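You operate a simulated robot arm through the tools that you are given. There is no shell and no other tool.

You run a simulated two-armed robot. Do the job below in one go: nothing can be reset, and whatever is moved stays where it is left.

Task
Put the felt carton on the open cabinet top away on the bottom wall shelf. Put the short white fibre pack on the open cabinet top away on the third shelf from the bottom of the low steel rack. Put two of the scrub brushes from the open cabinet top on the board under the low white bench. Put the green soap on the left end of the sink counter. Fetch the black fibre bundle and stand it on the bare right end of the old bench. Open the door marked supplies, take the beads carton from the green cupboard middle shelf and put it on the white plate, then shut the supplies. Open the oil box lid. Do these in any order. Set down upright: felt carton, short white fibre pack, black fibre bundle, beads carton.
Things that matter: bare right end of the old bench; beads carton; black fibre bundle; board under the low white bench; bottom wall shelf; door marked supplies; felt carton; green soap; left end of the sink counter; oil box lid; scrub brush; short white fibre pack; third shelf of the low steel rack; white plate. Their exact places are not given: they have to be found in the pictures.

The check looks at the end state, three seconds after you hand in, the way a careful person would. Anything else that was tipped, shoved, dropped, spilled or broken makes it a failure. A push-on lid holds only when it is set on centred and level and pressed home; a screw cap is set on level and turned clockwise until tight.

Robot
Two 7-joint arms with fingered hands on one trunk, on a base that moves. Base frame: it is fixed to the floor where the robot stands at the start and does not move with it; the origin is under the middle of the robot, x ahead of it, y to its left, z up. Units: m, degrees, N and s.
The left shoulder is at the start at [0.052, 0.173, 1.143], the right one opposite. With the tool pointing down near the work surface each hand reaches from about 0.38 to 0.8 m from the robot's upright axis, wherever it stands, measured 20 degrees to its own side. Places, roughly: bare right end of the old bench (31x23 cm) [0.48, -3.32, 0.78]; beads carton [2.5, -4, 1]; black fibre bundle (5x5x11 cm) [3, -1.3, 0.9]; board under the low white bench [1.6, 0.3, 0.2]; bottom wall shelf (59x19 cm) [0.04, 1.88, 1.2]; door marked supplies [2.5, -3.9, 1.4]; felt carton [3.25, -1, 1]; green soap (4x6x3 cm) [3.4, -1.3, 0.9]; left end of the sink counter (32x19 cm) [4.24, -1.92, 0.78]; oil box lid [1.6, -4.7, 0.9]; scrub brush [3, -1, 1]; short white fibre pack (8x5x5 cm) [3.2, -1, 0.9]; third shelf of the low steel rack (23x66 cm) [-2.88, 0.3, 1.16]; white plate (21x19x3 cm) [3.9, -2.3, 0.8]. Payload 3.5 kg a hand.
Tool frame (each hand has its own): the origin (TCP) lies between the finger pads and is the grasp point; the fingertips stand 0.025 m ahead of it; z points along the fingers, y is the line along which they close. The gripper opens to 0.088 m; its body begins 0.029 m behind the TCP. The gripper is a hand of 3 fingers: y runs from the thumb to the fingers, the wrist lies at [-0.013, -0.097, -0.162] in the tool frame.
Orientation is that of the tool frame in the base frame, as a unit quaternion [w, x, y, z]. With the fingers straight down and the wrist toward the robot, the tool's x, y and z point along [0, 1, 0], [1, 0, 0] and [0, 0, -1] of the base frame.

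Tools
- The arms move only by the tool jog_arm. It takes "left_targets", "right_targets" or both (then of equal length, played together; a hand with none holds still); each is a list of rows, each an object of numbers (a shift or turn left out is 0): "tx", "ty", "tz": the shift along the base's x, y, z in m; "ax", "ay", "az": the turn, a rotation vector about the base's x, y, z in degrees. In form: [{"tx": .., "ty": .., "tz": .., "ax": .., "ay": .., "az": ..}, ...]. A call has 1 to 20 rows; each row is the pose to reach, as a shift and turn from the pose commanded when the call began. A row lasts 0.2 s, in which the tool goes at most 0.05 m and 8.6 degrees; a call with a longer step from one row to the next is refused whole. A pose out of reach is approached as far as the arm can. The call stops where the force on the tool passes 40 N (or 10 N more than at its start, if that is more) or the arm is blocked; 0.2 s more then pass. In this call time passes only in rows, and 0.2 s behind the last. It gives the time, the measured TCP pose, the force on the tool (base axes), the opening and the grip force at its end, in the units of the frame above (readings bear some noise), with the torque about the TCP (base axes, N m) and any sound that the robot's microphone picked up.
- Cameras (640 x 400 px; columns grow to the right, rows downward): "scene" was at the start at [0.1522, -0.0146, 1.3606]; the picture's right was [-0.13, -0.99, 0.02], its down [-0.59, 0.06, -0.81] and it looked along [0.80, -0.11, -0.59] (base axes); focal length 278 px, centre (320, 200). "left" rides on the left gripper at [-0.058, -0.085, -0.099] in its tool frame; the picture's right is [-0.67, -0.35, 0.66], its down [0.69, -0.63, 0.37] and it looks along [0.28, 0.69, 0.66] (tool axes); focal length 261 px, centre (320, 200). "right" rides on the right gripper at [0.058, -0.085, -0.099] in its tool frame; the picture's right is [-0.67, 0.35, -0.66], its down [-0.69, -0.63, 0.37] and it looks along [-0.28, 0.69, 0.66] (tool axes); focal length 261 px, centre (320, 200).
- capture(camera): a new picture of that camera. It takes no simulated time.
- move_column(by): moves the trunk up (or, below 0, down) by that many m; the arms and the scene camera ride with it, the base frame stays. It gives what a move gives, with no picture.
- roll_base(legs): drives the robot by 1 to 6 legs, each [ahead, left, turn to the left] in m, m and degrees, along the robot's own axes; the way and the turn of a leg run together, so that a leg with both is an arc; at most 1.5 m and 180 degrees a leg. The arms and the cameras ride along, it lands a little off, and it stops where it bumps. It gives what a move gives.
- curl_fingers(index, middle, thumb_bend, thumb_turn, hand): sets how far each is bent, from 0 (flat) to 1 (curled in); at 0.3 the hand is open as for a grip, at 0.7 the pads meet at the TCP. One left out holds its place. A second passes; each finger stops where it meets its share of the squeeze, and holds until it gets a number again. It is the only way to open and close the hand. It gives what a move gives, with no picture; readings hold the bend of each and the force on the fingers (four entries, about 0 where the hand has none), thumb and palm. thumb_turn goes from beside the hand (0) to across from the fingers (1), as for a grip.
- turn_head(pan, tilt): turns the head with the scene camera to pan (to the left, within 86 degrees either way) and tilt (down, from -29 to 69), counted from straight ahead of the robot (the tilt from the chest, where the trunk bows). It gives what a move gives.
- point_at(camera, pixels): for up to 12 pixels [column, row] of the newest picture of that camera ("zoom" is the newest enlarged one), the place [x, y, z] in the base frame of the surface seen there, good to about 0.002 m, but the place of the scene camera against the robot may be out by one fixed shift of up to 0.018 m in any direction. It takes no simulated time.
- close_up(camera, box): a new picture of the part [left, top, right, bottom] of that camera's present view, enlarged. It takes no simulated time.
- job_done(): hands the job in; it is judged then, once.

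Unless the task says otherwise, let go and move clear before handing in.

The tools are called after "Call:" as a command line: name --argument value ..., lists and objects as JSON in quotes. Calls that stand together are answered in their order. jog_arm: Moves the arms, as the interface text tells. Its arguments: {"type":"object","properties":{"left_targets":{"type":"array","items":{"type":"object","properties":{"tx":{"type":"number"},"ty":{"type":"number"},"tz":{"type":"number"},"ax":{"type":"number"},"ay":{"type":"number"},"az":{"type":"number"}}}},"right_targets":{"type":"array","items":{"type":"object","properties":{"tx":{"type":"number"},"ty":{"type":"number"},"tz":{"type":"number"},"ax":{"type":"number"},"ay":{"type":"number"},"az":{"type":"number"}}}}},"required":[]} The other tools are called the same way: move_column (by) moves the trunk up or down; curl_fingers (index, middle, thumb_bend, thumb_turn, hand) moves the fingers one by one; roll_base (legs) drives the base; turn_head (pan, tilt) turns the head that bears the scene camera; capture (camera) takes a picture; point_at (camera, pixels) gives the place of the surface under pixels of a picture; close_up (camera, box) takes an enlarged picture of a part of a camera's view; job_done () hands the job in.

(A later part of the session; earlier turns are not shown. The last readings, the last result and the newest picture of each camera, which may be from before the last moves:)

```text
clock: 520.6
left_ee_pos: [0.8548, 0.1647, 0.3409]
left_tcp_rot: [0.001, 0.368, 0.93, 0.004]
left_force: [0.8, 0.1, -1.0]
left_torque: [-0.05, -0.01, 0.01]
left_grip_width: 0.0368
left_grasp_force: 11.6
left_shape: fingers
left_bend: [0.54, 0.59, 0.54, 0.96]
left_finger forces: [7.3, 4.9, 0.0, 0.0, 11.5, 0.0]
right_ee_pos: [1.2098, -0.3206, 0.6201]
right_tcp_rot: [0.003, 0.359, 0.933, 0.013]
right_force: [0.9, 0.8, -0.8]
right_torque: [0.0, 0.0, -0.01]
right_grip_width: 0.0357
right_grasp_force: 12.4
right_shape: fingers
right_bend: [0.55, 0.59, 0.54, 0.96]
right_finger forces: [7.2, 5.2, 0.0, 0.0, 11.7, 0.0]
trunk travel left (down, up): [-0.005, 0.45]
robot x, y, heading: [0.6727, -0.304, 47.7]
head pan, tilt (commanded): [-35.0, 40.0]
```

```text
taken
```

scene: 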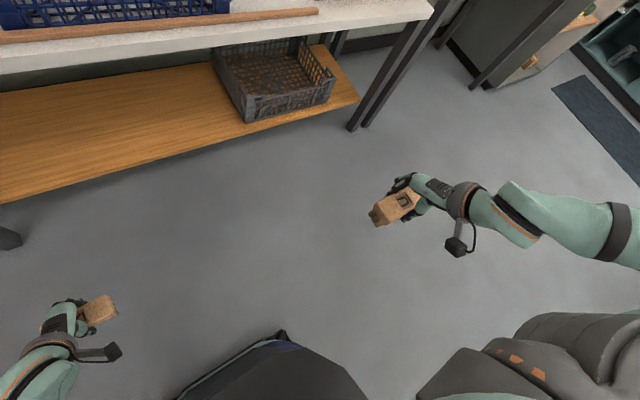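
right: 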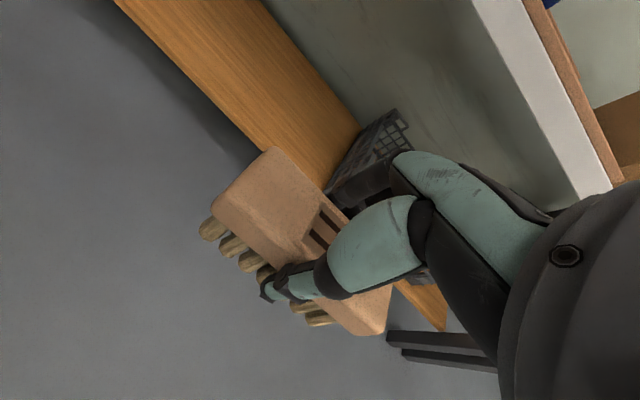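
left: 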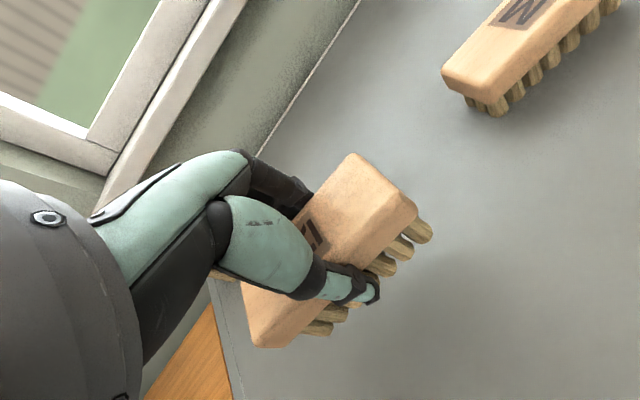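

I'll change plan: raise the right hand out of the way, place the left brush first, and transfer the second brush to the left hand via the bench top.

Call:
jog_arm --right_targets '[{"tz": 0.045}, {"tz": 0.09}, {"tz": 0.135}, {"tz": 0.18}, {"tz": 0.225}, {"tz": 0.27}, {"tz": 0.315}, {"tz": 0.35}]'

Call:
turn_head --pan 0 --tilt 35

Call:
capture --camera "scene"

Call:
capture --camera "left"

```text
clock: 522.5
left_ee_pos: [0.8551, 0.1654, 0.3409]
left_tcp_rot: [0.0, 0.367, 0.93, 0.003]
left_force: [0.4, 0.5, -1.7]
left_torque: [0.02, 0.01, -0.02]
left_grip_width: 0.0371
left_grasp_force: 11.7
left_shape: fingers
left_bend: [0.54, 0.59, 0.54, 0.96]
left_finger forces: [7.3, 4.9, 0.1, 0.0, 11.5, 0.0]
right_ee_pos: [1.1622, -0.2615, 0.9736]
right_tcp_rot: [0.003, 0.359, 0.933, 0.012]
right_force: [0.5, 0.2, -0.7]
right_torque: [-0.01, -0.01, -0.03]
right_grip_width: 0.0351
right_grasp_force: 11.1
right_shape: fingers
right_bend: [0.55, 0.59, 0.55, 0.96]
right_finger forces: [6.8, 5.1, 0.0, 0.1, 10.9, 0.0]
right hand out of reach, approached as far as the arm can: row 1, 2, 3, 4, 5, 6, 7, 8
trunk travel left (down, up): [-0.005, 0.45]
robot x, y, heading: [0.6767, -0.3017, 47.8]
head pan, tilt (commanded): [-35.0, 40.0]
```

```text
clock: 523.5
left_ee_pos: [0.8559, 0.165, 0.34]
left_tcp_rot: [0.001, 0.368, 0.93, 0.004]
left_force: [-0.2, 0.0, -1.2]
left_torque: [0.0, -0.01, 0.02]
left_grip_width: 0.037
left_grasp_force: 11.8
left_shape: fingers
left_bend: [0.54, 0.59, 0.54, 0.96]
left_finger forces: [7.3, 4.9, 0.0, 0.1, 11.6, 0.0]
right_ee_pos: [1.1622, -0.2616, 0.9736]
right_tcp_rot: [0.005, 0.36, 0.933, 0.013]
right_force: [-0.6, -0.2, -1.4]
right_torque: [-0.04, -0.03, -0.01]
right_grip_width: 0.0349
right_grasp_force: 10.9
right_shape: fingers
right_bend: [0.55, 0.59, 0.55, 0.96]
right_finger forces: [6.7, 5.0, 0.0, 0.0, 11.1, 0.0]
trunk travel left (down, up): [-0.005, 0.45]
robot x, y, heading: [0.6723, -0.3054, 47.5]
head pan, tilt (commanded): [0.0, 35.0]
```

```text
taken
```

scene: 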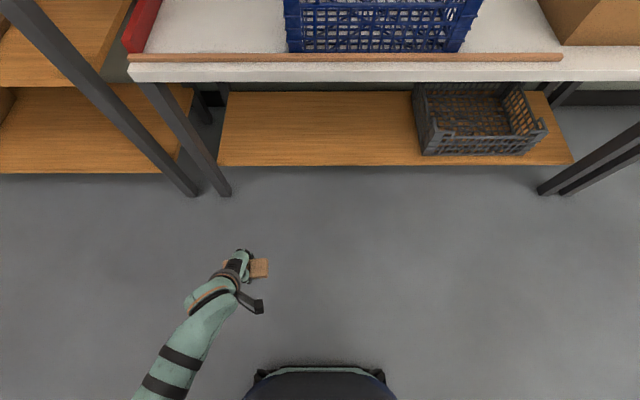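

```text
taken
```

left: 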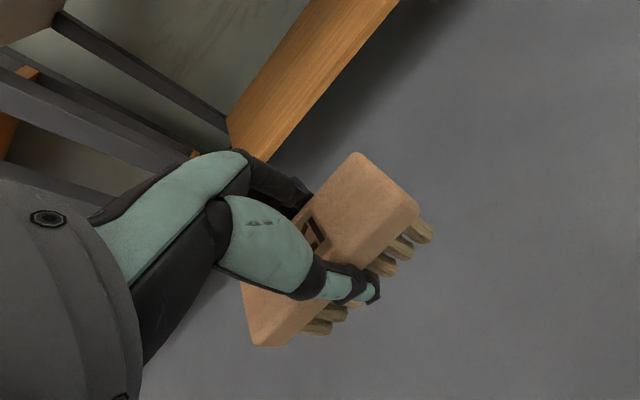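

Lowering the left hand 5 cm more for clearance under the bench top, then rolling forward to bring the brush over the board.

Call:
jog_arm --left_targets '[{"tz": -0.025}, {"tz": -0.05}]'

Call:
roll_base --legs '[[0.25, -0.08, 0]]'

Call:
turn_head --pan 15 --tilt 50

Call:
capture --camera "scene"

Call:
capture --camera "left"

```text
clock: 524.1
left_ee_pos: [0.8571, 0.1658, 0.2917]
left_tcp_rot: [0.001, 0.368, 0.93, 0.003]
left_force: [0.5, -0.1, -1.4]
left_torque: [0.0, 0.0, -0.03]
left_grip_width: 0.0369
left_grasp_force: 11.6
left_shape: fingers
left_bend: [0.54, 0.59, 0.54, 0.96]
left_finger forces: [7.3, 4.9, 0.1, 0.0, 11.5, 0.0]
right_ee_pos: [1.1623, -0.2618, 0.9733]
right_tcp_rot: [0.004, 0.359, 0.933, 0.013]
right_force: [0.0, 0.3, -2.6]
right_torque: [0.0, -0.01, -0.03]
right_grip_width: 0.0348
right_grasp_force: 11.6
right_shape: fingers
right_bend: [0.55, 0.59, 0.55, 0.96]
right_finger forces: [6.9, 5.0, 0.0, 0.0, 11.0, 0.1]
trunk travel left (down, up): [-0.005, 0.45]
robot x, y, heading: [0.6745, -0.2987, 47.7]
head pan, tilt (commanded): [0.0, 35.0]
```

```text
clock: 525.9
left_ee_pos: [1.0834, 0.2969, 0.2917]
left_tcp_rot: [0.001, 0.366, 0.93, 0.003]
left_force: [1.1, 1.0, -1.0]
left_torque: [-0.02, 0.01, -0.01]
left_grip_width: 0.0371
left_grasp_force: 11.7
left_shape: fingers
left_bend: [0.54, 0.59, 0.54, 0.96]
left_finger forces: [7.3, 4.9, 0.1, 0.0, 11.5, 0.0]
right_ee_pos: [1.3895, -0.1313, 0.9729]
right_tcp_rot: [0.003, 0.357, 0.934, 0.014]
right_force: [-0.3, -0.2, -1.3]
right_torque: [0.03, 0.05, -0.01]
right_grip_width: 0.0349
right_grasp_force: 11.2
right_shape: fingers
right_bend: [0.55, 0.59, 0.55, 0.96]
right_finger forces: [6.9, 5.1, 0.0, 0.0, 10.9, 0.0]
trunk travel left (down, up): [-0.005, 0.45]
robot x, y, heading: [0.8996, -0.1724, 47.8]
head pan, tilt (commanded): [0.0, 35.0]
```

```text
clock: 526.7
left_ee_pos: [1.0826, 0.2955, 0.292]
left_tcp_rot: [0.0, 0.366, 0.93, 0.004]
left_force: [0.0, 0.2, -0.9]
left_torque: [-0.01, 0.01, -0.02]
left_grip_width: 0.037
left_grasp_force: 11.7
left_shape: fingers
left_bend: [0.54, 0.59, 0.54, 0.96]
left_finger forces: [7.3, 4.9, 0.0, 0.1, 11.5, 0.0]
right_ee_pos: [1.3888, -0.1314, 0.9731]
right_tcp_rot: [0.004, 0.358, 0.934, 0.013]
right_force: [0.5, -0.2, -2.1]
right_torque: [-0.01, 0.0, 0.0]
right_grip_width: 0.0345
right_grasp_force: 11.2
right_shape: fingers
right_bend: [0.55, 0.59, 0.55, 0.96]
right_finger forces: [6.9, 5.0, 0.1, 0.0, 11.0, 0.1]
trunk travel left (down, up): [-0.005, 0.45]
robot x, y, heading: [0.9042, -0.1763, 47.8]
head pan, tilt (commanded): [15.0, 50.0]
```

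```text
taken
```

scene: 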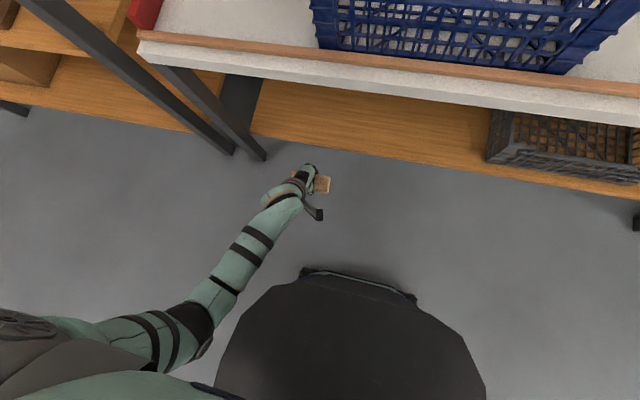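

```text
taken
```

left: 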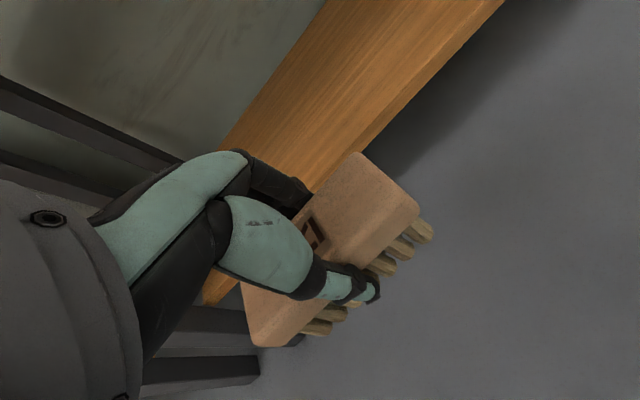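

Continuing forward; checking the board's exact height from the left camera.

Call:
point_at --camera "left" --pixels '[[300, 100], [330, 160], [260, 170], [420, 60], [250, 130]]'

Call:
roll_base --legs '[[0.19, 0, 0]]'

Call:
capture --camera "left"

Call:
capture --camera "scene"

```text
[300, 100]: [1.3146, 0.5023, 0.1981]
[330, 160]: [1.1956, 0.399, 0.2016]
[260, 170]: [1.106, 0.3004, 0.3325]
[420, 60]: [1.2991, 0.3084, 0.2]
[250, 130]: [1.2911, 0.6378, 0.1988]
```

```text
clock: 528.2
left_ee_pos: [1.2098, 0.4349, 0.2911]
left_tcp_rot: [0.0, 0.367, 0.93, 0.003]
left_force: [0.2, 0.0, -1.6]
left_torque: [-0.01, 0.0, 0.0]
left_grip_width: 0.0372
left_grasp_force: 11.9
left_shape: fingers
left_bend: [0.54, 0.59, 0.54, 0.96]
left_finger forces: [7.3, 4.9, 0.0, 0.0, 11.5, 0.0]
right_ee_pos: [1.5152, 0.0082, 0.973]
right_tcp_rot: [0.005, 0.358, 0.933, 0.013]
right_force: [-0.9, 1.0, -1.3]
right_torque: [-0.02, -0.02, -0.04]
right_grip_width: 0.0345
right_grasp_force: 10.9
right_shape: fingers
right_bend: [0.55, 0.59, 0.55, 0.96]
right_finger forces: [6.8, 5.1, 0.0, 0.1, 11.0, 0.0]
trunk travel left (down, up): [-0.005, 0.45]
robot x, y, heading: [1.0315, -0.0363, 48.0]
head pan, tilt (commanded): [15.0, 50.0]
```

```text
taken
```

left: 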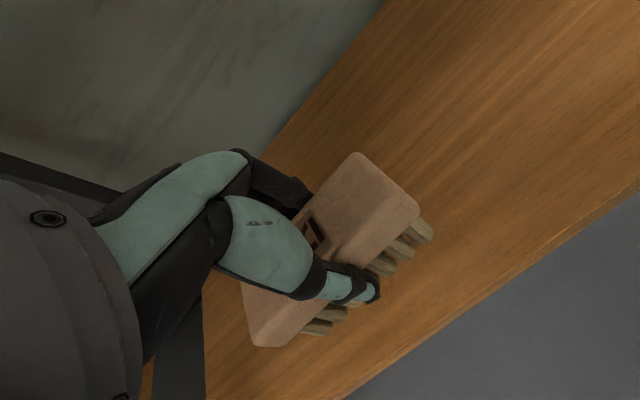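

```text
taken
```

scene: 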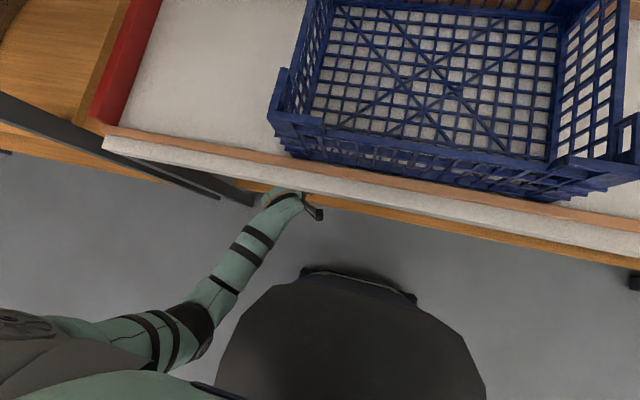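

The brush is over the board (z 0.199). Lowering it.

Call:
jog_arm --left_targets '[{"tz": -0.025}, {"tz": -0.036}, {"tz": -0.04}, {"tz": -0.042}]'

```text
clock: 529.2
left_ee_pos: [1.2106, 0.4351, 0.2498]
left_tcp_rot: [0.001, 0.367, 0.93, 0.003]
left_force: [-0.9, -0.7, -2.4]
left_torque: [0.01, 0.0, 0.04]
left_grip_width: 0.037
left_grasp_force: 12.1
left_shape: fingers
left_bend: [0.54, 0.59, 0.54, 0.96]
left_finger forces: [7.3, 4.9, 0.0, 0.0, 11.5, 0.0]
right_ee_pos: [1.5159, 0.0074, 0.9736]
right_tcp_rot: [0.004, 0.359, 0.933, 0.012]
right_force: [0.4, -0.5, -1.4]
right_torque: [-0.05, 0.02, -0.01]
right_grip_width: 0.0349
right_grasp_force: 11.0
right_shape: fingers
right_bend: [0.55, 0.59, 0.55, 0.96]
right_finger forces: [6.8, 5.1, 0.0, 0.0, 11.0, 0.1]
trunk travel left (down, up): [-0.005, 0.45]
robot x, y, heading: [1.0274, -0.0338, 47.7]
head pan, tilt (commanded): [15.0, 50.0]
```

No contact yet; easing down in small steps.

Call:
jog_arm --left_targets '[{"tz": -0.002}, {"tz": -0.004}]'

```text
clock: 529.8
left_ee_pos: [1.2121, 0.4342, 0.2478]
left_tcp_rot: [0.001, 0.366, 0.931, 0.004]
left_force: [-2.0, -3.8, 15.3]
left_torque: [-0.09, 0.01, -0.04]
left_grip_width: 0.0365
left_grasp_force: 12.7
left_shape: fingers
left_bend: [0.55, 0.59, 0.54, 0.96]
left_finger forces: [6.1, 3.9, 0.0, 0.0, 15.1, 0.0]
right_ee_pos: [1.5158, 0.007, 0.9742]
right_tcp_rot: [0.004, 0.359, 0.933, 0.014]
right_force: [0.1, 0.0, -1.2]
right_torque: [0.0, -0.02, 0.0]
right_grip_width: 0.0347
right_grasp_force: 11.4
right_shape: fingers
right_bend: [0.55, 0.59, 0.55, 0.96]
right_finger forces: [6.9, 5.0, 0.0, 0.1, 11.0, 0.0]
trunk travel left (down, up): [-0.005, 0.45]
robot x, y, heading: [1.0283, -0.0312, 47.7]
head pan, tilt (commanded): [15.0, 50.0]
```

Contact. Releasing the first brush and lifting the hand slightly.

Call:
curl_fingers --hand "left" --index 0.3 --middle 0.3 --thumb_bend 0.3

Call:
jog_arm --left_targets '[{"tz": 0.02}, {"tz": 0.045}, {"tz": 0.065}]'

Call:
capture --camera "left"

```text
clock: 530.8
left_ee_pos: [1.21, 0.4348, 0.2454]
left_tcp_rot: [0.0, 0.366, 0.93, 0.003]
left_force: [1.1, -0.5, -0.3]
left_torque: [-0.01, 0.02, -0.02]
left_grip_width: 0.0841
left_grasp_force: 0.1
left_shape: fingers
left_bend: [0.3, 0.3, 0.3, 0.97]
left_finger forces: [0.0, 0.1, 0.0, 0.0, 0.1, 0.0]
right_ee_pos: [1.5152, 0.0071, 0.9732]
right_tcp_rot: [0.004, 0.358, 0.934, 0.013]
right_force: [0.2, -0.1, -0.9]
right_torque: [-0.01, 0.04, -0.02]
right_grip_width: 0.0349
right_grasp_force: 11.5
right_shape: fingers
right_bend: [0.55, 0.59, 0.55, 0.96]
right_finger forces: [6.7, 4.9, 0.0, 0.1, 11.0, 0.1]
trunk travel left (down, up): [-0.005, 0.45]
robot x, y, heading: [1.0264, -0.0329, 47.7]
head pan, tilt (commanded): [15.0, 50.0]
```

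```text
clock: 531.6
left_ee_pos: [1.2106, 0.4374, 0.3113]
left_tcp_rot: [0.0, 0.367, 0.93, 0.004]
left_force: [1.2, -0.1, -0.4]
left_torque: [-0.03, -0.01, 0.0]
left_grip_width: 0.0845
left_grasp_force: 0.1
left_shape: fingers
left_bend: [0.3, 0.3, 0.3, 0.97]
left_finger forces: [0.0, 0.0, 0.0, 0.0, 0.1, 0.0]
right_ee_pos: [1.5149, 0.0074, 0.9731]
right_tcp_rot: [0.005, 0.358, 0.934, 0.013]
right_force: [-1.1, -0.1, -1.3]
right_torque: [0.0, 0.0, -0.02]
right_grip_width: 0.0348
right_grasp_force: 11.1
right_shape: fingers
right_bend: [0.55, 0.59, 0.55, 0.96]
right_finger forces: [6.8, 4.9, 0.1, 0.0, 11.1, 0.0]
trunk travel left (down, up): [-0.005, 0.45]
robot x, y, heading: [1.0283, -0.0348, 47.8]
head pan, tilt (commanded): [15.0, 50.0]
```

```text
taken
```

left: 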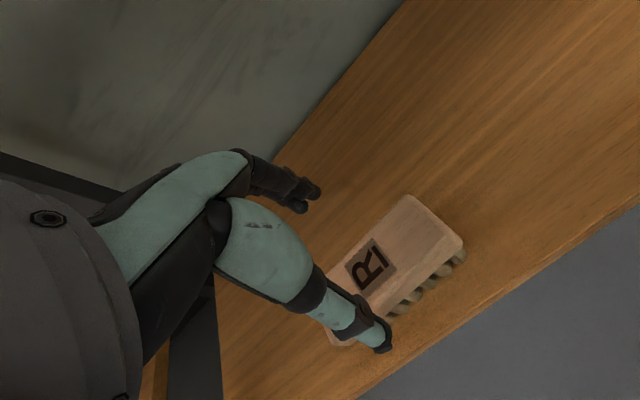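

Brush R stands on the board. Backing out, then viewing the bench top for a spot to transfer the second brush.

Call:
roll_base --legs '[[-0.42, 0, 0]]'

Call:
turn_head --pan -10 --tilt 30

Call:
capture --camera "scene"

Call:
capture --camera "right"

```text
clock: 534.2
left_ee_pos: [0.9261, 0.1273, 0.3118]
left_tcp_rot: [0.0, 0.365, 0.931, 0.003]
left_force: [0.4, -0.2, 0.0]
left_torque: [0.0, 0.04, -0.01]
left_grip_width: 0.0844
left_grasp_force: 0.0
left_shape: fingers
left_bend: [0.3, 0.3, 0.3, 0.97]
left_finger forces: [0.1, 0.0, 0.1, 0.0, 0.0, 0.0]
right_ee_pos: [1.2334, -0.3017, 0.9743]
right_tcp_rot: [0.004, 0.356, 0.934, 0.015]
right_force: [0.4, -0.2, -1.5]
right_torque: [-0.03, 0.0, -0.05]
right_grip_width: 0.0349
right_grasp_force: 11.4
right_shape: fingers
right_bend: [0.55, 0.59, 0.55, 0.96]
right_finger forces: [6.9, 4.9, 0.1, 0.1, 11.1, 0.1]
trunk travel left (down, up): [-0.005, 0.45]
robot x, y, heading: [0.7468, -0.3393, 47.9]
head pan, tilt (commanded): [15.0, 50.0]
```

```text
clock: 535.1
left_ee_pos: [0.9264, 0.1264, 0.3109]
left_tcp_rot: [0.001, 0.365, 0.931, 0.004]
left_force: [-1.0, -0.5, 0.0]
left_torque: [0.0, -0.02, -0.01]
left_grip_width: 0.0846
left_grasp_force: 0.0
left_shape: fingers
left_bend: [0.3, 0.3, 0.3, 0.97]
left_finger forces: [0.0, 0.0, 0.1, 0.0, 0.0, 0.1]
right_ee_pos: [1.2342, -0.3017, 0.9729]
right_tcp_rot: [0.004, 0.356, 0.934, 0.013]
right_force: [-0.3, 0.8, -0.6]
right_torque: [0.04, 0.01, 0.0]
right_grip_width: 0.0345
right_grasp_force: 11.6
right_shape: fingers
right_bend: [0.55, 0.59, 0.55, 0.96]
right_finger forces: [6.8, 4.9, 0.1, 0.0, 11.0, 0.1]
trunk travel left (down, up): [-0.005, 0.45]
robot x, y, heading: [0.7491, -0.3461, 47.8]
head pan, tilt (commanded): [-10.0, 30.0]
```

```text
taken
```

scene: 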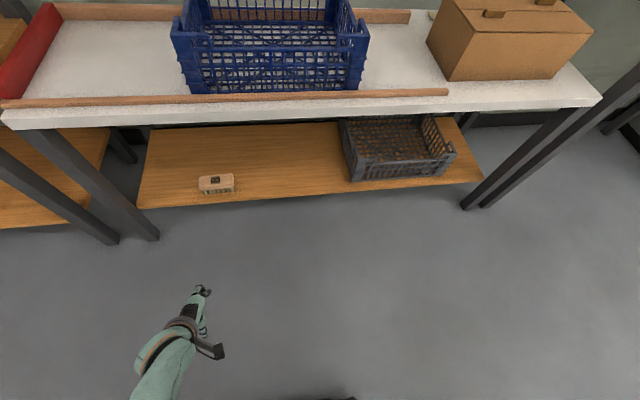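

```text
taken
```

right: 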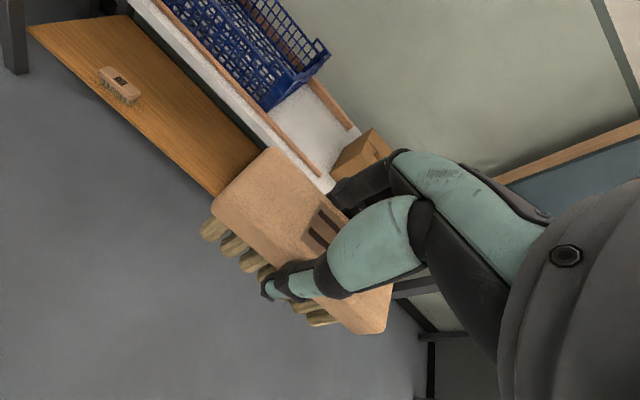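

Brush R is on the board at (217,183). I'll measure the bench-top gap between the blue crate and brown box as a transfer spot.

Call:
point_at --camera "scene" --pixels '[[372, 75], [425, 70], [400, 50], [400, 85], [400, 95], [480, 95], [445, 80], [365, 20], [217, 178], [530, 100], [500, 88]]'

```text
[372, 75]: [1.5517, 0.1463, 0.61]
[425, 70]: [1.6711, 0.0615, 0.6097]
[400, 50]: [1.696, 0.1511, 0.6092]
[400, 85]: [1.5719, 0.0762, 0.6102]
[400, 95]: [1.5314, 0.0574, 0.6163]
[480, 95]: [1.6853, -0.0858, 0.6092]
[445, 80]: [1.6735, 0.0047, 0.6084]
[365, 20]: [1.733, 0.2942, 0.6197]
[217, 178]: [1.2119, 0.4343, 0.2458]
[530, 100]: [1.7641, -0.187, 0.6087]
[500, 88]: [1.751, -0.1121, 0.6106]
```

Let me also check the free area left of the blue crate.

Call:
point_at --camera "scene" --pixels '[[60, 85], [170, 80], [110, 50], [110, 92], [60, 50], [165, 30], [110, 102], [30, 90]]'

```text
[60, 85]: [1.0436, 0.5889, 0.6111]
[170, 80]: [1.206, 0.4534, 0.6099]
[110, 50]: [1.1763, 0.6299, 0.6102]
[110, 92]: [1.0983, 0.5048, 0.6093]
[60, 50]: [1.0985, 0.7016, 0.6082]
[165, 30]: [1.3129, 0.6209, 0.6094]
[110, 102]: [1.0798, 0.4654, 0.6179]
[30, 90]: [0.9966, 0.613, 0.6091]
```

Before transferring, I'll give the right arm one more try with a slower descent from the mirrored position, since the left arm managed it after a transient.

Call:
jog_arm --right_targets '[{"tx": -0.008, "ty": 0.037, "tz": -0.02}, {"tx": -0.017, "ty": 0.074, "tz": -0.04}, {"tx": -0.025, "ty": 0.111, "tz": -0.06}, {"tx": -0.034, "ty": 0.148, "tz": -0.08}, {"tx": -0.042, "ty": 0.185, "tz": -0.1}]'

Call:
jog_arm --right_targets '[{"tz": -0.03}, {"tz": -0.06}, {"tz": -0.09}, {"tz": -0.12}, {"tz": -0.15}, {"tz": -0.18}, {"tz": -0.21}, {"tz": -0.24}, {"tz": -0.27}, {"tz": -0.3}, {"tz": -0.33}, {"tz": -0.36}, {"tz": -0.39}, {"tz": -0.42}, {"tz": -0.45}, {"tz": -0.48}, {"tz": -0.5}, {"tz": -0.5}, {"tz": -0.5}, {"tz": -0.5}]'

Call:
capture --camera "scene"

```text
clock: 536.3
left_ee_pos: [0.9259, 0.1268, 0.3107]
left_tcp_rot: [0.001, 0.365, 0.931, 0.002]
left_force: [-0.2, 0.6, -1.2]
left_torque: [0.01, -0.02, 0.02]
left_grip_width: 0.0846
left_grasp_force: 0.1
left_shape: fingers
left_bend: [0.3, 0.3, 0.3, 0.97]
left_finger forces: [0.0, 0.1, 0.0, 0.0, 0.1, 0.0]
right_ee_pos: [1.1918, -0.1151, 0.8757]
right_tcp_rot: [0.004, 0.356, 0.934, 0.014]
right_force: [-0.3, 0.2, -1.5]
right_torque: [-0.01, 0.01, 0.04]
right_grip_width: 0.0347
right_grasp_force: 11.1
right_shape: fingers
right_bend: [0.55, 0.59, 0.55, 0.96]
right_finger forces: [6.8, 4.9, 0.0, 0.1, 10.9, 0.1]
trunk travel left (down, up): [-0.005, 0.45]
robot x, y, heading: [0.7497, -0.3441, 47.7]
head pan, tilt (commanded): [-10.0, 30.0]
```

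```text
clock: 540.5
left_ee_pos: [0.9259, 0.127, 0.3116]
left_tcp_rot: [0.0, 0.365, 0.931, 0.003]
left_force: [0.0, 0.4, 0.1]
left_torque: [0.0, 0.0, -0.04]
left_grip_width: 0.0848
left_grasp_force: 0.1
left_shape: fingers
left_bend: [0.3, 0.3, 0.3, 0.97]
left_finger forces: [0.0, 0.0, 0.1, 0.0, 0.0, 0.0]
right_ee_pos: [1.2944, -0.0498, 0.571]
right_tcp_rot: [0.002, 0.355, 0.935, 0.01]
right_force: [-0.4, -0.2, -1.5]
right_torque: [0.03, -0.01, 0.0]
right_grip_width: 0.0347
right_grasp_force: 11.0
right_shape: fingers
right_bend: [0.55, 0.59, 0.55, 0.96]
right_finger forces: [6.8, 5.1, 0.1, 0.0, 11.1, 0.0]
right hand out of reach, approached as far as the arm can: row 3, 4, 5, 6, 7, 8, 9, 10, 11, 12, 13, 14, 15, 16, 17, 18, 19, 20
trunk travel left (down, up): [-0.005, 0.45]
robot x, y, heading: [0.7492, -0.3447, 48.4]
head pan, tilt (commanded): [-10.0, 30.0]
```

```text
taken
```

scene: 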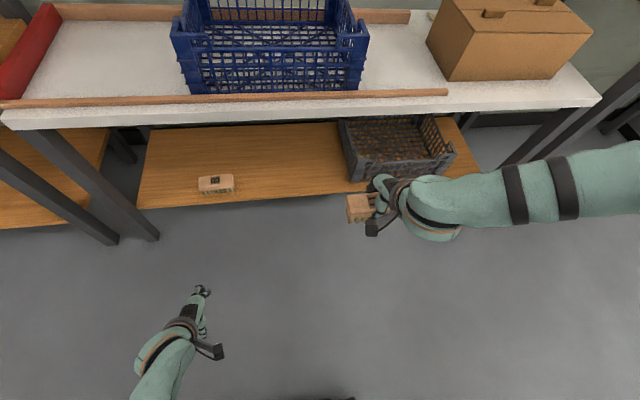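

Same stall. I'll try another route: extend the right arm nearly straight forward, then swing it down along its reach limit. First backing 10 cm for clearance.

Call:
roll_base --legs '[[-0.12, 0, 0]]'

Call:
jog_arm --right_targets '[{"tx": 0.025, "ty": 0.028, "tz": 0.0}, {"tx": 0.05, "ty": 0.056, "tz": -0.01}, {"tx": 0.075, "ty": 0.083, "tz": -0.02}, {"tx": 0.09, "ty": 0.1, "tz": -0.05}, {"tx": 0.09, "ty": 0.1, "tz": -0.09}, {"tx": 0.08, "ty": 0.089, "tz": -0.13}, {"tx": 0.07, "ty": 0.078, "tz": -0.17}, {"tx": 0.05, "ty": 0.056, "tz": -0.2}, {"tx": 0.03, "ty": 0.033, "tz": -0.22}, {"tx": 0.0, "ty": 0.0, "tz": -0.24}]'

Call:
capture --camera "scene"

```text
clock: 541.8
left_ee_pos: [0.8454, 0.0359, 0.3125]
left_tcp_rot: [0.0, 0.364, 0.931, 0.004]
left_force: [-0.1, 0.3, 0.4]
left_torque: [0.03, 0.0, 0.0]
left_grip_width: 0.0842
left_grasp_force: 0.1
left_shape: fingers
left_bend: [0.3, 0.3, 0.3, 0.97]
left_finger forces: [0.1, 0.0, 0.1, 0.1, 0.0, 0.1]
right_ee_pos: [1.2115, -0.1402, 0.572]
right_tcp_rot: [0.002, 0.356, 0.934, 0.01]
right_force: [-1.0, 0.1, -1.2]
right_torque: [0.0, -0.02, 0.01]
right_grip_width: 0.0348
right_grasp_force: 11.9
right_shape: fingers
right_bend: [0.55, 0.59, 0.55, 0.96]
right_finger forces: [6.9, 5.0, 0.0, 0.0, 11.2, 0.1]
trunk travel left (down, up): [-0.005, 0.45]
robot x, y, heading: [0.6683, -0.4372, 48.1]
head pan, tilt (commanded): [-10.0, 30.0]
```

```text
clock: 544.0
left_ee_pos: [0.8467, 0.0361, 0.3108]
left_tcp_rot: [0.001, 0.365, 0.931, 0.004]
left_force: [0.2, 0.5, 1.6]
left_torque: [-0.02, -0.02, 0.02]
left_grip_width: 0.0844
left_grasp_force: 0.1
left_shape: fingers
left_bend: [0.3, 0.3, 0.3, 0.97]
left_finger forces: [0.0, 0.0, 0.0, 0.1, 0.0, 0.1]
right_ee_pos: [1.2871, -0.1579, 0.5278]
right_tcp_rot: [0.002, 0.355, 0.935, 0.01]
right_force: [-0.6, 0.0, -1.0]
right_torque: [0.0, -0.01, 0.01]
right_grip_width: 0.0349
right_grasp_force: 11.3
right_shape: fingers
right_bend: [0.55, 0.59, 0.55, 0.96]
right_finger forces: [6.9, 5.0, 0.0, 0.0, 11.1, 0.0]
right hand out of reach, approached as far as the arm can: row 1, 2, 3, 4, 5, 6, 7, 8, 9, 10
trunk travel left (down, up): [-0.005, 0.45]
robot x, y, heading: [0.6679, -0.4353, 48.4]
head pan, tilt (commanded): [-10.0, 30.0]
```

```text
taken
```

scene: 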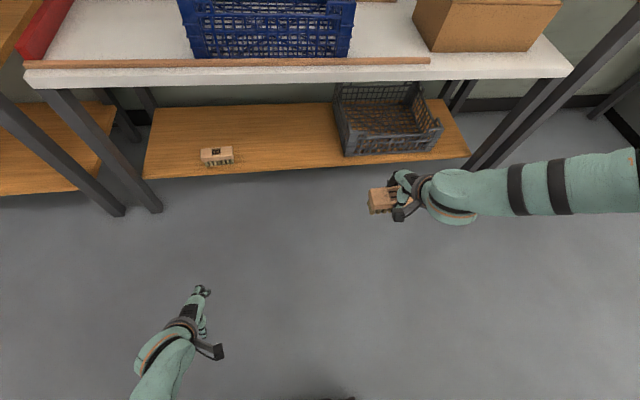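

Still limited. I'll try yawing the right hand ~70° inward so the wrist lines up with the sideways forearm, which may permit a lower reach.

Call:
jog_arm --right_targets '[{"tz": 0.02, "az": 8, "tx": -0.01, "ty": -0.005}, {"tz": 0.04, "az": 16, "tx": -0.02, "ty": -0.01}, {"tz": 0.05, "az": 24, "tx": -0.03, "ty": -0.015}, {"tz": 0.05, "az": 32, "tx": -0.04, "ty": -0.02}, {"tz": 0.05, "az": 40, "tx": -0.05, "ty": -0.02}, {"tz": 0.05, "az": 48, "tx": -0.06, "ty": -0.02}, {"tz": 0.05, "az": 56, "tx": -0.07, "ty": -0.02}, {"tz": 0.05, "az": 64, "tx": -0.08, "ty": -0.02}, {"tz": 0.05, "az": 72, "tx": -0.09, "ty": -0.02}]'

Call:
jog_arm --right_targets '[{"tz": -0.03}, {"tz": -0.06}, {"tz": -0.09}, {"tz": -0.12}, {"tz": -0.15}, {"tz": -0.18}, {"tz": -0.21}, {"tz": -0.24}, {"tz": -0.25}]'

Call:
capture --camera "scene"

```text
clock: 546.0
left_ee_pos: [0.8452, 0.0361, 0.3113]
left_tcp_rot: [0.0, 0.365, 0.931, 0.004]
left_force: [0.1, -0.4, 0.3]
left_torque: [0.0, -0.01, -0.01]
left_grip_width: 0.0844
left_grasp_force: 0.0
left_shape: fingers
left_bend: [0.3, 0.3, 0.3, 0.97]
left_finger forces: [0.0, 0.0, 0.1, 0.0, 0.0, 0.0]
right_ee_pos: [1.1898, -0.1848, 0.5793]
right_tcp_rot: [-0.005, -0.262, 0.965, 0.01]
right_force: [0.3, -0.6, -0.6]
right_torque: [-0.02, 0.0, 0.0]
right_grip_width: 0.0348
right_grasp_force: 11.4
right_shape: fingers
right_bend: [0.55, 0.59, 0.55, 0.96]
right_finger forces: [6.9, 4.9, 0.1, 0.0, 10.9, 0.0]
trunk travel left (down, up): [-0.005, 0.45]
robot x, y, heading: [0.663, -0.4328, 48.0]
head pan, tilt (commanded): [-10.0, 30.0]
```

```text
clock: 548.0
left_ee_pos: [0.8459, 0.0371, 0.3108]
left_tcp_rot: [0.0, 0.365, 0.931, 0.004]
left_force: [0.3, 0.5, -0.4]
left_torque: [-0.01, 0.01, 0.0]
left_grip_width: 0.0845
left_grasp_force: 0.1
left_shape: fingers
left_bend: [0.3, 0.3, 0.3, 0.97]
left_finger forces: [0.1, 0.1, 0.1, 0.1, 0.1, 0.0]
right_ee_pos: [1.1884, -0.2397, 0.477]
right_tcp_rot: [-0.004, -0.262, 0.965, 0.009]
right_force: [-0.9, 0.1, -2.3]
right_torque: [0.03, 0.0, -0.01]
right_grip_width: 0.0348
right_grasp_force: 11.8
right_shape: fingers
right_bend: [0.55, 0.59, 0.55, 0.96]
right_finger forces: [6.8, 5.0, 0.0, 0.1, 10.9, 0.1]
right hand out of reach, approached as far as the arm can: row 3, 4, 5, 6, 7, 8, 9
trunk travel left (down, up): [-0.005, 0.45]
robot x, y, heading: [0.6667, -0.4343, 47.9]
head pan, tilt (commanded): [-10.0, 30.0]
```

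```text
taken
```

scene: 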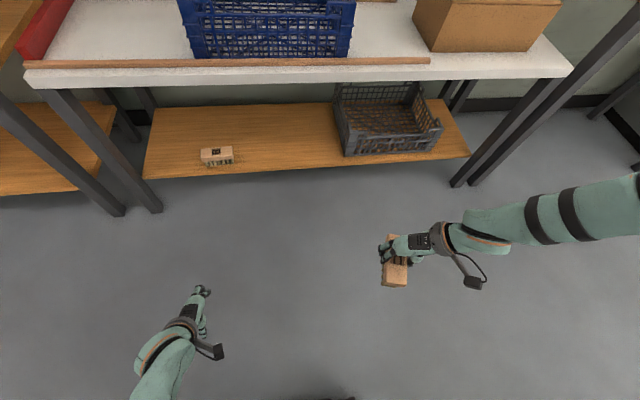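

Better: it reaches z 0.48 now. I'll try moving the hand a little closer to me while lowering.

Call:
jog_arm --right_targets '[{"tx": -0.01, "ty": -0.02, "tz": -0.01}, {"tx": -0.02, "ty": -0.04, "tz": -0.03}, {"tx": -0.03, "ty": -0.05, "tz": -0.06}, {"tx": -0.04, "ty": -0.06, "tz": -0.09}, {"tx": -0.05, "ty": -0.06, "tz": -0.12}, {"tx": -0.06, "ty": -0.067, "tz": -0.15}]'

Call:
capture --camera "scene"

```text
clock: 549.4
left_ee_pos: [0.8449, 0.0365, 0.313]
left_tcp_rot: [-0.001, 0.365, 0.931, 0.004]
left_force: [0.2, 0.1, -1.0]
left_torque: [-0.03, 0.0, 0.01]
left_grip_width: 0.0844
left_grasp_force: 0.0
left_shape: fingers
left_bend: [0.3, 0.3, 0.3, 0.97]
left_finger forces: [0.1, 0.0, 0.0, 0.0, 0.1, 0.0]
right_ee_pos: [1.1677, -0.2876, 0.4598]
right_tcp_rot: [-0.005, -0.261, 0.965, 0.009]
right_force: [-0.9, 0.6, -1.5]
right_torque: [0.01, -0.02, -0.01]
right_grip_width: 0.0348
right_grasp_force: 11.7
right_shape: fingers
right_bend: [0.55, 0.59, 0.55, 0.96]
right_finger forces: [6.7, 4.9, 0.1, 0.0, 10.9, 0.0]
right hand out of reach, approached as far as the arm can: row 2, 3, 4, 5, 6
trunk travel left (down, up): [-0.005, 0.45]
robot x, y, heading: [0.6637, -0.4338, 47.9]
head pan, tilt (commanded): [-10.0, 30.0]
```

```text
taken
```

scene: 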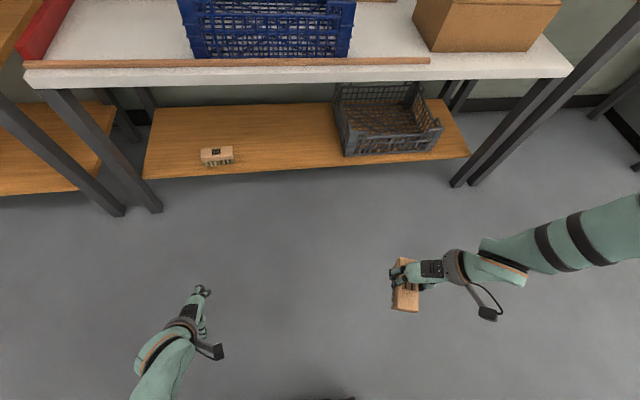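

The right arm can't get low enough in this posture, so I'll transfer the brush via the bench top. Raising the right hand and yawing it back.

Call:
jog_arm --right_targets '[{"tz": 0.04, "az": -8, "tx": 0.0, "ty": 0.01}, {"tz": 0.08, "az": -16, "tx": 0.005, "ty": 0.02}, {"tz": 0.12, "az": -24, "tx": 0.005, "ty": 0.03}, {"tz": 0.16, "az": -32, "tx": 0.005, "ty": 0.04}, {"tz": 0.2, "az": -40, "tx": 0.005, "ty": 0.05}, {"tz": 0.24, "az": -48, "tx": 0.005, "ty": 0.06}, {"tz": 0.28, "az": -56, "tx": 0.005, "ty": 0.07}, {"tz": 0.32, "az": -64, "tx": 0.005, "ty": 0.08}, {"tz": 0.36, "az": -72, "tx": 0.005, "ty": 0.09}]'

Call:
capture --camera "scene"

```text
clock: 551.4
left_ee_pos: [0.8459, 0.037, 0.3117]
left_tcp_rot: [0.002, 0.365, 0.931, 0.004]
left_force: [-0.5, 0.0, 0.1]
left_torque: [0.0, -0.02, 0.01]
left_grip_width: 0.0845
left_grasp_force: 0.0
left_shape: fingers
left_bend: [0.3, 0.3, 0.3, 0.97]
left_finger forces: [0.1, 0.0, 0.0, 0.0, 0.1, 0.0]
right_ee_pos: [1.1762, -0.197, 0.8154]
right_tcp_rot: [0.003, 0.358, 0.934, 0.01]
right_force: [-0.2, 0.7, -0.9]
right_torque: [-0.02, 0.01, 0.0]
right_grip_width: 0.0349
right_grasp_force: 11.8
right_shape: fingers
right_bend: [0.55, 0.59, 0.55, 0.96]
right_finger forces: [6.7, 5.0, 0.1, 0.0, 10.8, 0.0]
right hand out of reach, approached as far as the arm can: row 2
trunk travel left (down, up): [-0.005, 0.45]
robot x, y, heading: [0.6655, -0.4352, 47.8]
head pan, tilt (commanded): [-10.0, 30.0]
```

```text
taken
```

scene: 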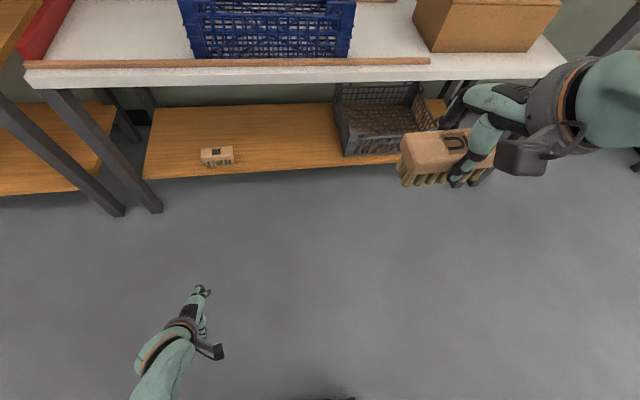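

Driving so the right hand faces the free part of the bench top left of the crate.

Call:
roll_base --legs '[[0, 0.52, 0], [0.34, 0, 0]]'

Call:
turn_head --pan -15 --tilt 35

Call:
capture --camera "scene"

Call:
capture --camera "right"

```text
clock: 556.2
left_ee_pos: [0.6908, 0.633, 0.311]
left_tcp_rot: [0.0, 0.365, 0.931, 0.003]
left_force: [-0.1, 0.8, -0.4]
left_torque: [0.0, 0.0, 0.01]
left_grip_width: 0.0845
left_grasp_force: 0.1
left_shape: fingers
left_bend: [0.3, 0.3, 0.3, 0.97]
left_finger forces: [0.1, 0.0, 0.0, 0.0, 0.0, 0.1]
right_ee_pos: [1.0214, 0.4001, 0.8161]
right_tcp_rot: [0.002, 0.356, 0.934, 0.01]
right_force: [-0.5, -0.3, -1.2]
right_torque: [0.03, 0.04, 0.02]
right_grip_width: 0.0347
right_grasp_force: 11.6
right_shape: fingers
right_bend: [0.55, 0.59, 0.55, 0.96]
right_finger forces: [6.9, 4.9, 0.0, 0.1, 10.9, 0.1]
trunk travel left (down, up): [-0.005, 0.45]
robot x, y, heading: [0.5137, 0.1625, 48.0]
head pan, tilt (commanded): [-10.0, 30.0]
```

```text
clock: 556.8
left_ee_pos: [0.6897, 0.6337, 0.3117]
left_tcp_rot: [0.001, 0.365, 0.931, 0.003]
left_force: [1.2, 0.2, 0.6]
left_torque: [-0.01, 0.02, -0.01]
left_grip_width: 0.0847
left_grasp_force: 0.1
left_shape: fingers
left_bend: [0.3, 0.3, 0.3, 0.97]
left_finger forces: [0.0, 0.0, 0.0, 0.1, 0.0, 0.0]
right_ee_pos: [1.0188, 0.401, 0.8154]
right_tcp_rot: [0.002, 0.356, 0.934, 0.01]
right_force: [0.2, 0.4, -1.4]
right_torque: [0.0, 0.02, -0.01]
right_grip_width: 0.035
right_grasp_force: 11.2
right_shape: fingers
right_bend: [0.55, 0.59, 0.55, 0.96]
right_finger forces: [6.8, 5.0, 0.0, 0.0, 10.9, 0.0]
trunk travel left (down, up): [-0.005, 0.45]
robot x, y, heading: [0.5106, 0.1625, 48.0]
head pan, tilt (commanded): [-15.0, 35.0]
```

```text
taken
```

scene: 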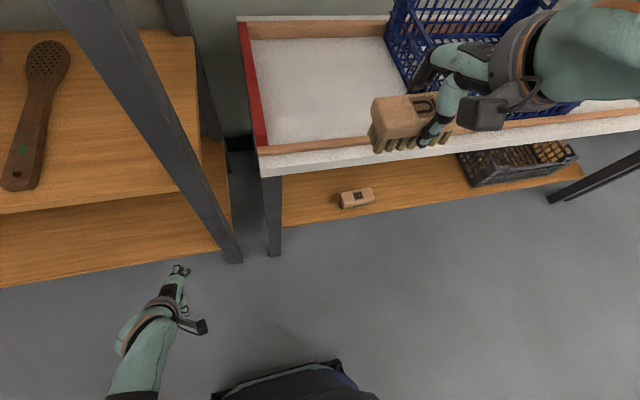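

```text
taken
```

right: 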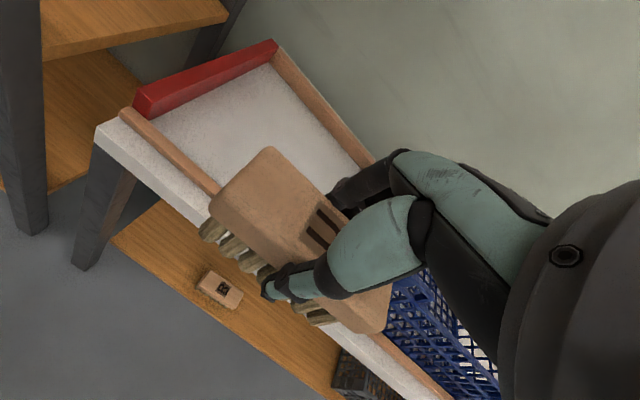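

The free white area is straight ahead of the right hand. Extending over it and lowering partway.

Call:
jog_arm --right_targets '[{"tx": 0.022, "ty": 0.0366}, {"tx": 0.044, "ty": 0.0731}, {"tx": 0.066, "ty": 0.1097}, {"tx": 0.0886, "ty": 0.1462}, {"tx": 0.1108, "ty": 0.1828}, {"tx": 0.1108, "ty": 0.1828, "tz": -0.04}, {"tx": 0.1108, "ty": 0.1828, "tz": -0.08}, {"tx": 0.1108, "ty": 0.1828, "tz": -0.11}]'

Call:
capture --camera "right"

Call:
capture --camera "scene"

```text
clock: 558.6
left_ee_pos: [0.6897, 0.6332, 0.3115]
left_tcp_rot: [0.0, 0.365, 0.931, 0.004]
left_force: [0.4, 0.2, 0.0]
left_torque: [0.01, 0.03, -0.01]
left_grip_width: 0.0842
left_grasp_force: 0.0
left_shape: fingers
left_bend: [0.3, 0.3, 0.3, 0.97]
left_finger forces: [0.1, 0.1, 0.0, 0.0, 0.1, 0.0]
right_ee_pos: [1.1331, 0.5458, 0.7407]
right_tcp_rot: [0.002, 0.357, 0.934, 0.01]
right_force: [-0.2, 0.0, -1.2]
right_torque: [0.02, 0.0, 0.01]
right_grip_width: 0.0349
right_grasp_force: 11.3
right_shape: fingers
right_bend: [0.55, 0.59, 0.55, 0.96]
right_finger forces: [7.0, 4.8, 0.0, 0.1, 10.8, 0.1]
right hand out of reach, approached as far as the arm can: row 5, 6, 7, 8
trunk travel left (down, up): [-0.005, 0.45]
robot x, y, heading: [0.5135, 0.1628, 47.7]
head pan, tilt (commanded): [-15.0, 35.0]
```

```text
taken
```

right: 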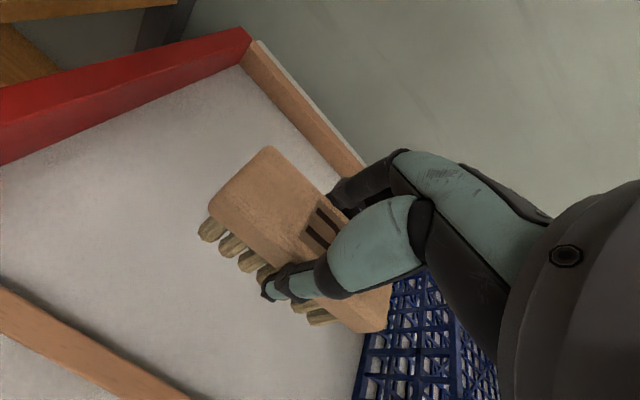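

```text
taken
```

scene: 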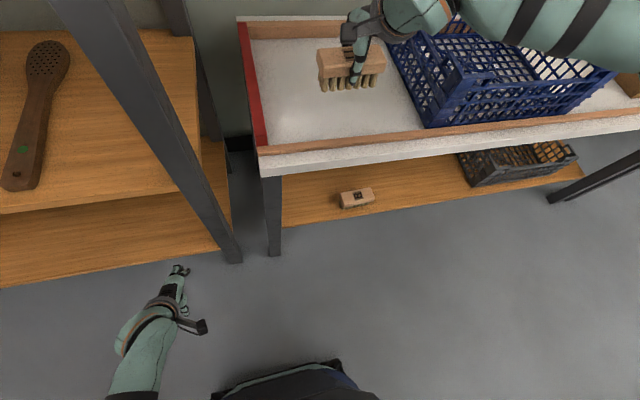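

Checking the gap between the brush and the blue crate before lowering.

Call:
point_at --camera "scene" --pixels '[[403, 75], [398, 55], [425, 118], [340, 110], [300, 90], [383, 60], [352, 75]]'

Call:
point_at --camera "right" --pixels '[[385, 300], [378, 325], [420, 290], [370, 350], [160, 200], [250, 330]]'

```text
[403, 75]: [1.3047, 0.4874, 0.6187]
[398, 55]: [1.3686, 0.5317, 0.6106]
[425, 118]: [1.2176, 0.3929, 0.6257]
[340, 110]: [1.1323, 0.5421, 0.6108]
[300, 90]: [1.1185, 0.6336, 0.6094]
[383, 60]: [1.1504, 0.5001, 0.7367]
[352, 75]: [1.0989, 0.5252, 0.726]
```

```text
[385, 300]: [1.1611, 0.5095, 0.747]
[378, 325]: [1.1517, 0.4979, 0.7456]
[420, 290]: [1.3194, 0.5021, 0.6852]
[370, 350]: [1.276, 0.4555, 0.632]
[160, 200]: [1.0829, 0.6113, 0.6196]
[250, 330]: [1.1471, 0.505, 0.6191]
```

Plenty of room (12 cm). Lowering the brush onto the bench top.

Call:
jog_arm --right_targets '[{"tz": -0.03}, {"tz": -0.055}, {"tz": -0.065}, {"tz": -0.07}]'

```text
clock: 559.6
left_ee_pos: [0.6904, 0.633, 0.3109]
left_tcp_rot: [0.0, 0.365, 0.931, 0.003]
left_force: [0.3, 0.0, -1.0]
left_torque: [-0.01, 0.03, -0.01]
left_grip_width: 0.0843
left_grasp_force: 0.1
left_shape: fingers
left_bend: [0.3, 0.3, 0.3, 0.97]
left_finger forces: [0.0, 0.0, 0.0, 0.0, 0.1, 0.1]
right_ee_pos: [1.1321, 0.5317, 0.6726]
right_tcp_rot: [0.002, 0.356, 0.934, 0.011]
right_force: [0.3, 0.1, -1.7]
right_torque: [0.0, 0.0, 0.04]
right_grip_width: 0.0349
right_grasp_force: 11.6
right_shape: fingers
right_bend: [0.55, 0.59, 0.55, 0.96]
right_finger forces: [6.9, 4.7, 0.1, 0.0, 10.9, 0.0]
right hand out of reach, approached as far as the arm can: row 1, 2, 3, 4
trunk travel left (down, up): [-0.005, 0.45]
robot x, y, heading: [0.51, 0.162, 48.1]
head pan, tilt (commanded): [-15.0, 35.0]
```

Nearly there (0.673). Easing down further.

Call:
jog_arm --right_targets '[{"tz": -0.003, "ty": -0.002, "tx": -0.002}, {"tz": -0.006, "ty": -0.004, "tx": -0.004}]'

```text
clock: 560.2
left_ee_pos: [0.6902, 0.6332, 0.3119]
left_tcp_rot: [0.0, 0.364, 0.931, 0.004]
left_force: [-0.4, -0.7, 0.6]
left_torque: [-0.02, 0.01, 0.0]
left_grip_width: 0.0845
left_grasp_force: 0.1
left_shape: fingers
left_bend: [0.3, 0.3, 0.3, 0.97]
left_finger forces: [0.1, 0.1, 0.1, 0.1, 0.1, 0.0]
right_ee_pos: [1.1301, 0.5284, 0.67]
right_tcp_rot: [0.003, 0.356, 0.934, 0.012]
right_force: [2.3, 2.9, 7.3]
right_torque: [0.04, 0.03, 0.02]
right_grip_width: 0.0342
right_grasp_force: 11.3
right_shape: fingers
right_bend: [0.55, 0.59, 0.56, 0.96]
right_finger forces: [7.6, 5.1, 0.0, 0.0, 9.5, 0.0]
trunk travel left (down, up): [-0.005, 0.45]
robot x, y, heading: [0.5113, 0.1615, 48.3]
head pan, tilt (commanded): [-15.0, 35.0]
```

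Contact (7 N). Releasing the brush on the bench top and lifting away.

Call:
curl_fingers --hand "right" --index 0.3 --middle 0.3 --thumb_bend 0.3

Call:
jog_arm --right_targets '[{"tz": 0.02}, {"tz": 0.05}, {"tz": 0.09}, {"tz": 0.13}, {"tz": 0.16}]'

Call:
capture --camera "right"

```text
clock: 561.2
left_ee_pos: [0.6902, 0.633, 0.3106]
left_tcp_rot: [0.0, 0.364, 0.931, 0.004]
left_force: [0.0, -0.7, 0.0]
left_torque: [0.0, 0.01, -0.03]
left_grip_width: 0.0844
left_grasp_force: 0.1
left_shape: fingers
left_bend: [0.3, 0.3, 0.3, 0.97]
left_finger forces: [0.1, 0.0, 0.0, 0.0, 0.0, 0.1]
right_ee_pos: [1.1287, 0.5273, 0.6674]
right_tcp_rot: [0.002, 0.356, 0.934, 0.01]
right_force: [0.2, 0.1, 0.3]
right_torque: [0.01, -0.02, 0.01]
right_grip_width: 0.0845
right_grasp_force: 0.0
right_shape: fingers
right_bend: [0.3, 0.3, 0.3, 0.97]
right_finger forces: [0.1, 0.0, 0.0, 0.0, 0.0, 0.0]
trunk travel left (down, up): [-0.005, 0.45]
robot x, y, heading: [0.5091, 0.1624, 47.9]
head pan, tilt (commanded): [-15.0, 35.0]
```

```text
clock: 562.4
left_ee_pos: [0.6908, 0.6338, 0.3109]
left_tcp_rot: [0.001, 0.365, 0.931, 0.004]
left_force: [-0.1, -0.1, 0.1]
left_torque: [-0.04, -0.01, 0.02]
left_grip_width: 0.0848
left_grasp_force: 0.0
left_shape: fingers
left_bend: [0.3, 0.3, 0.3, 0.97]
left_finger forces: [0.0, 0.1, 0.0, 0.1, 0.0, 0.0]
right_ee_pos: [1.1291, 0.5277, 0.8289]
right_tcp_rot: [0.002, 0.356, 0.934, 0.011]
right_force: [0.3, 0.6, -0.3]
right_torque: [0.02, -0.05, 0.02]
right_grip_width: 0.0846
right_grasp_force: 0.1
right_shape: fingers
right_bend: [0.3, 0.3, 0.3, 0.97]
right_finger forces: [0.0, 0.0, 0.0, 0.0, 0.0, 0.0]
trunk travel left (down, up): [-0.005, 0.45]
robot x, y, heading: [0.5112, 0.1646, 47.9]
head pan, tilt (commanded): [-15.0, 35.0]
```

```text
taken
```

right: 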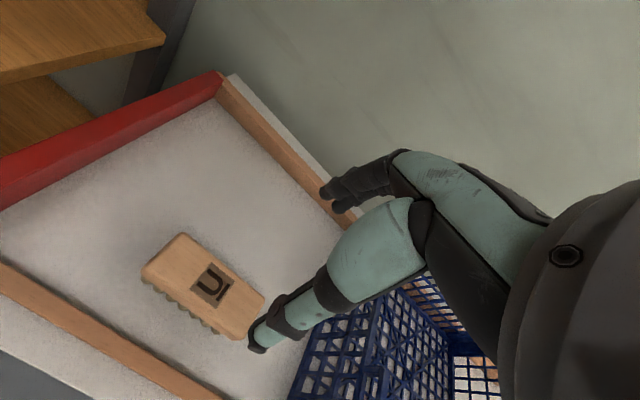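

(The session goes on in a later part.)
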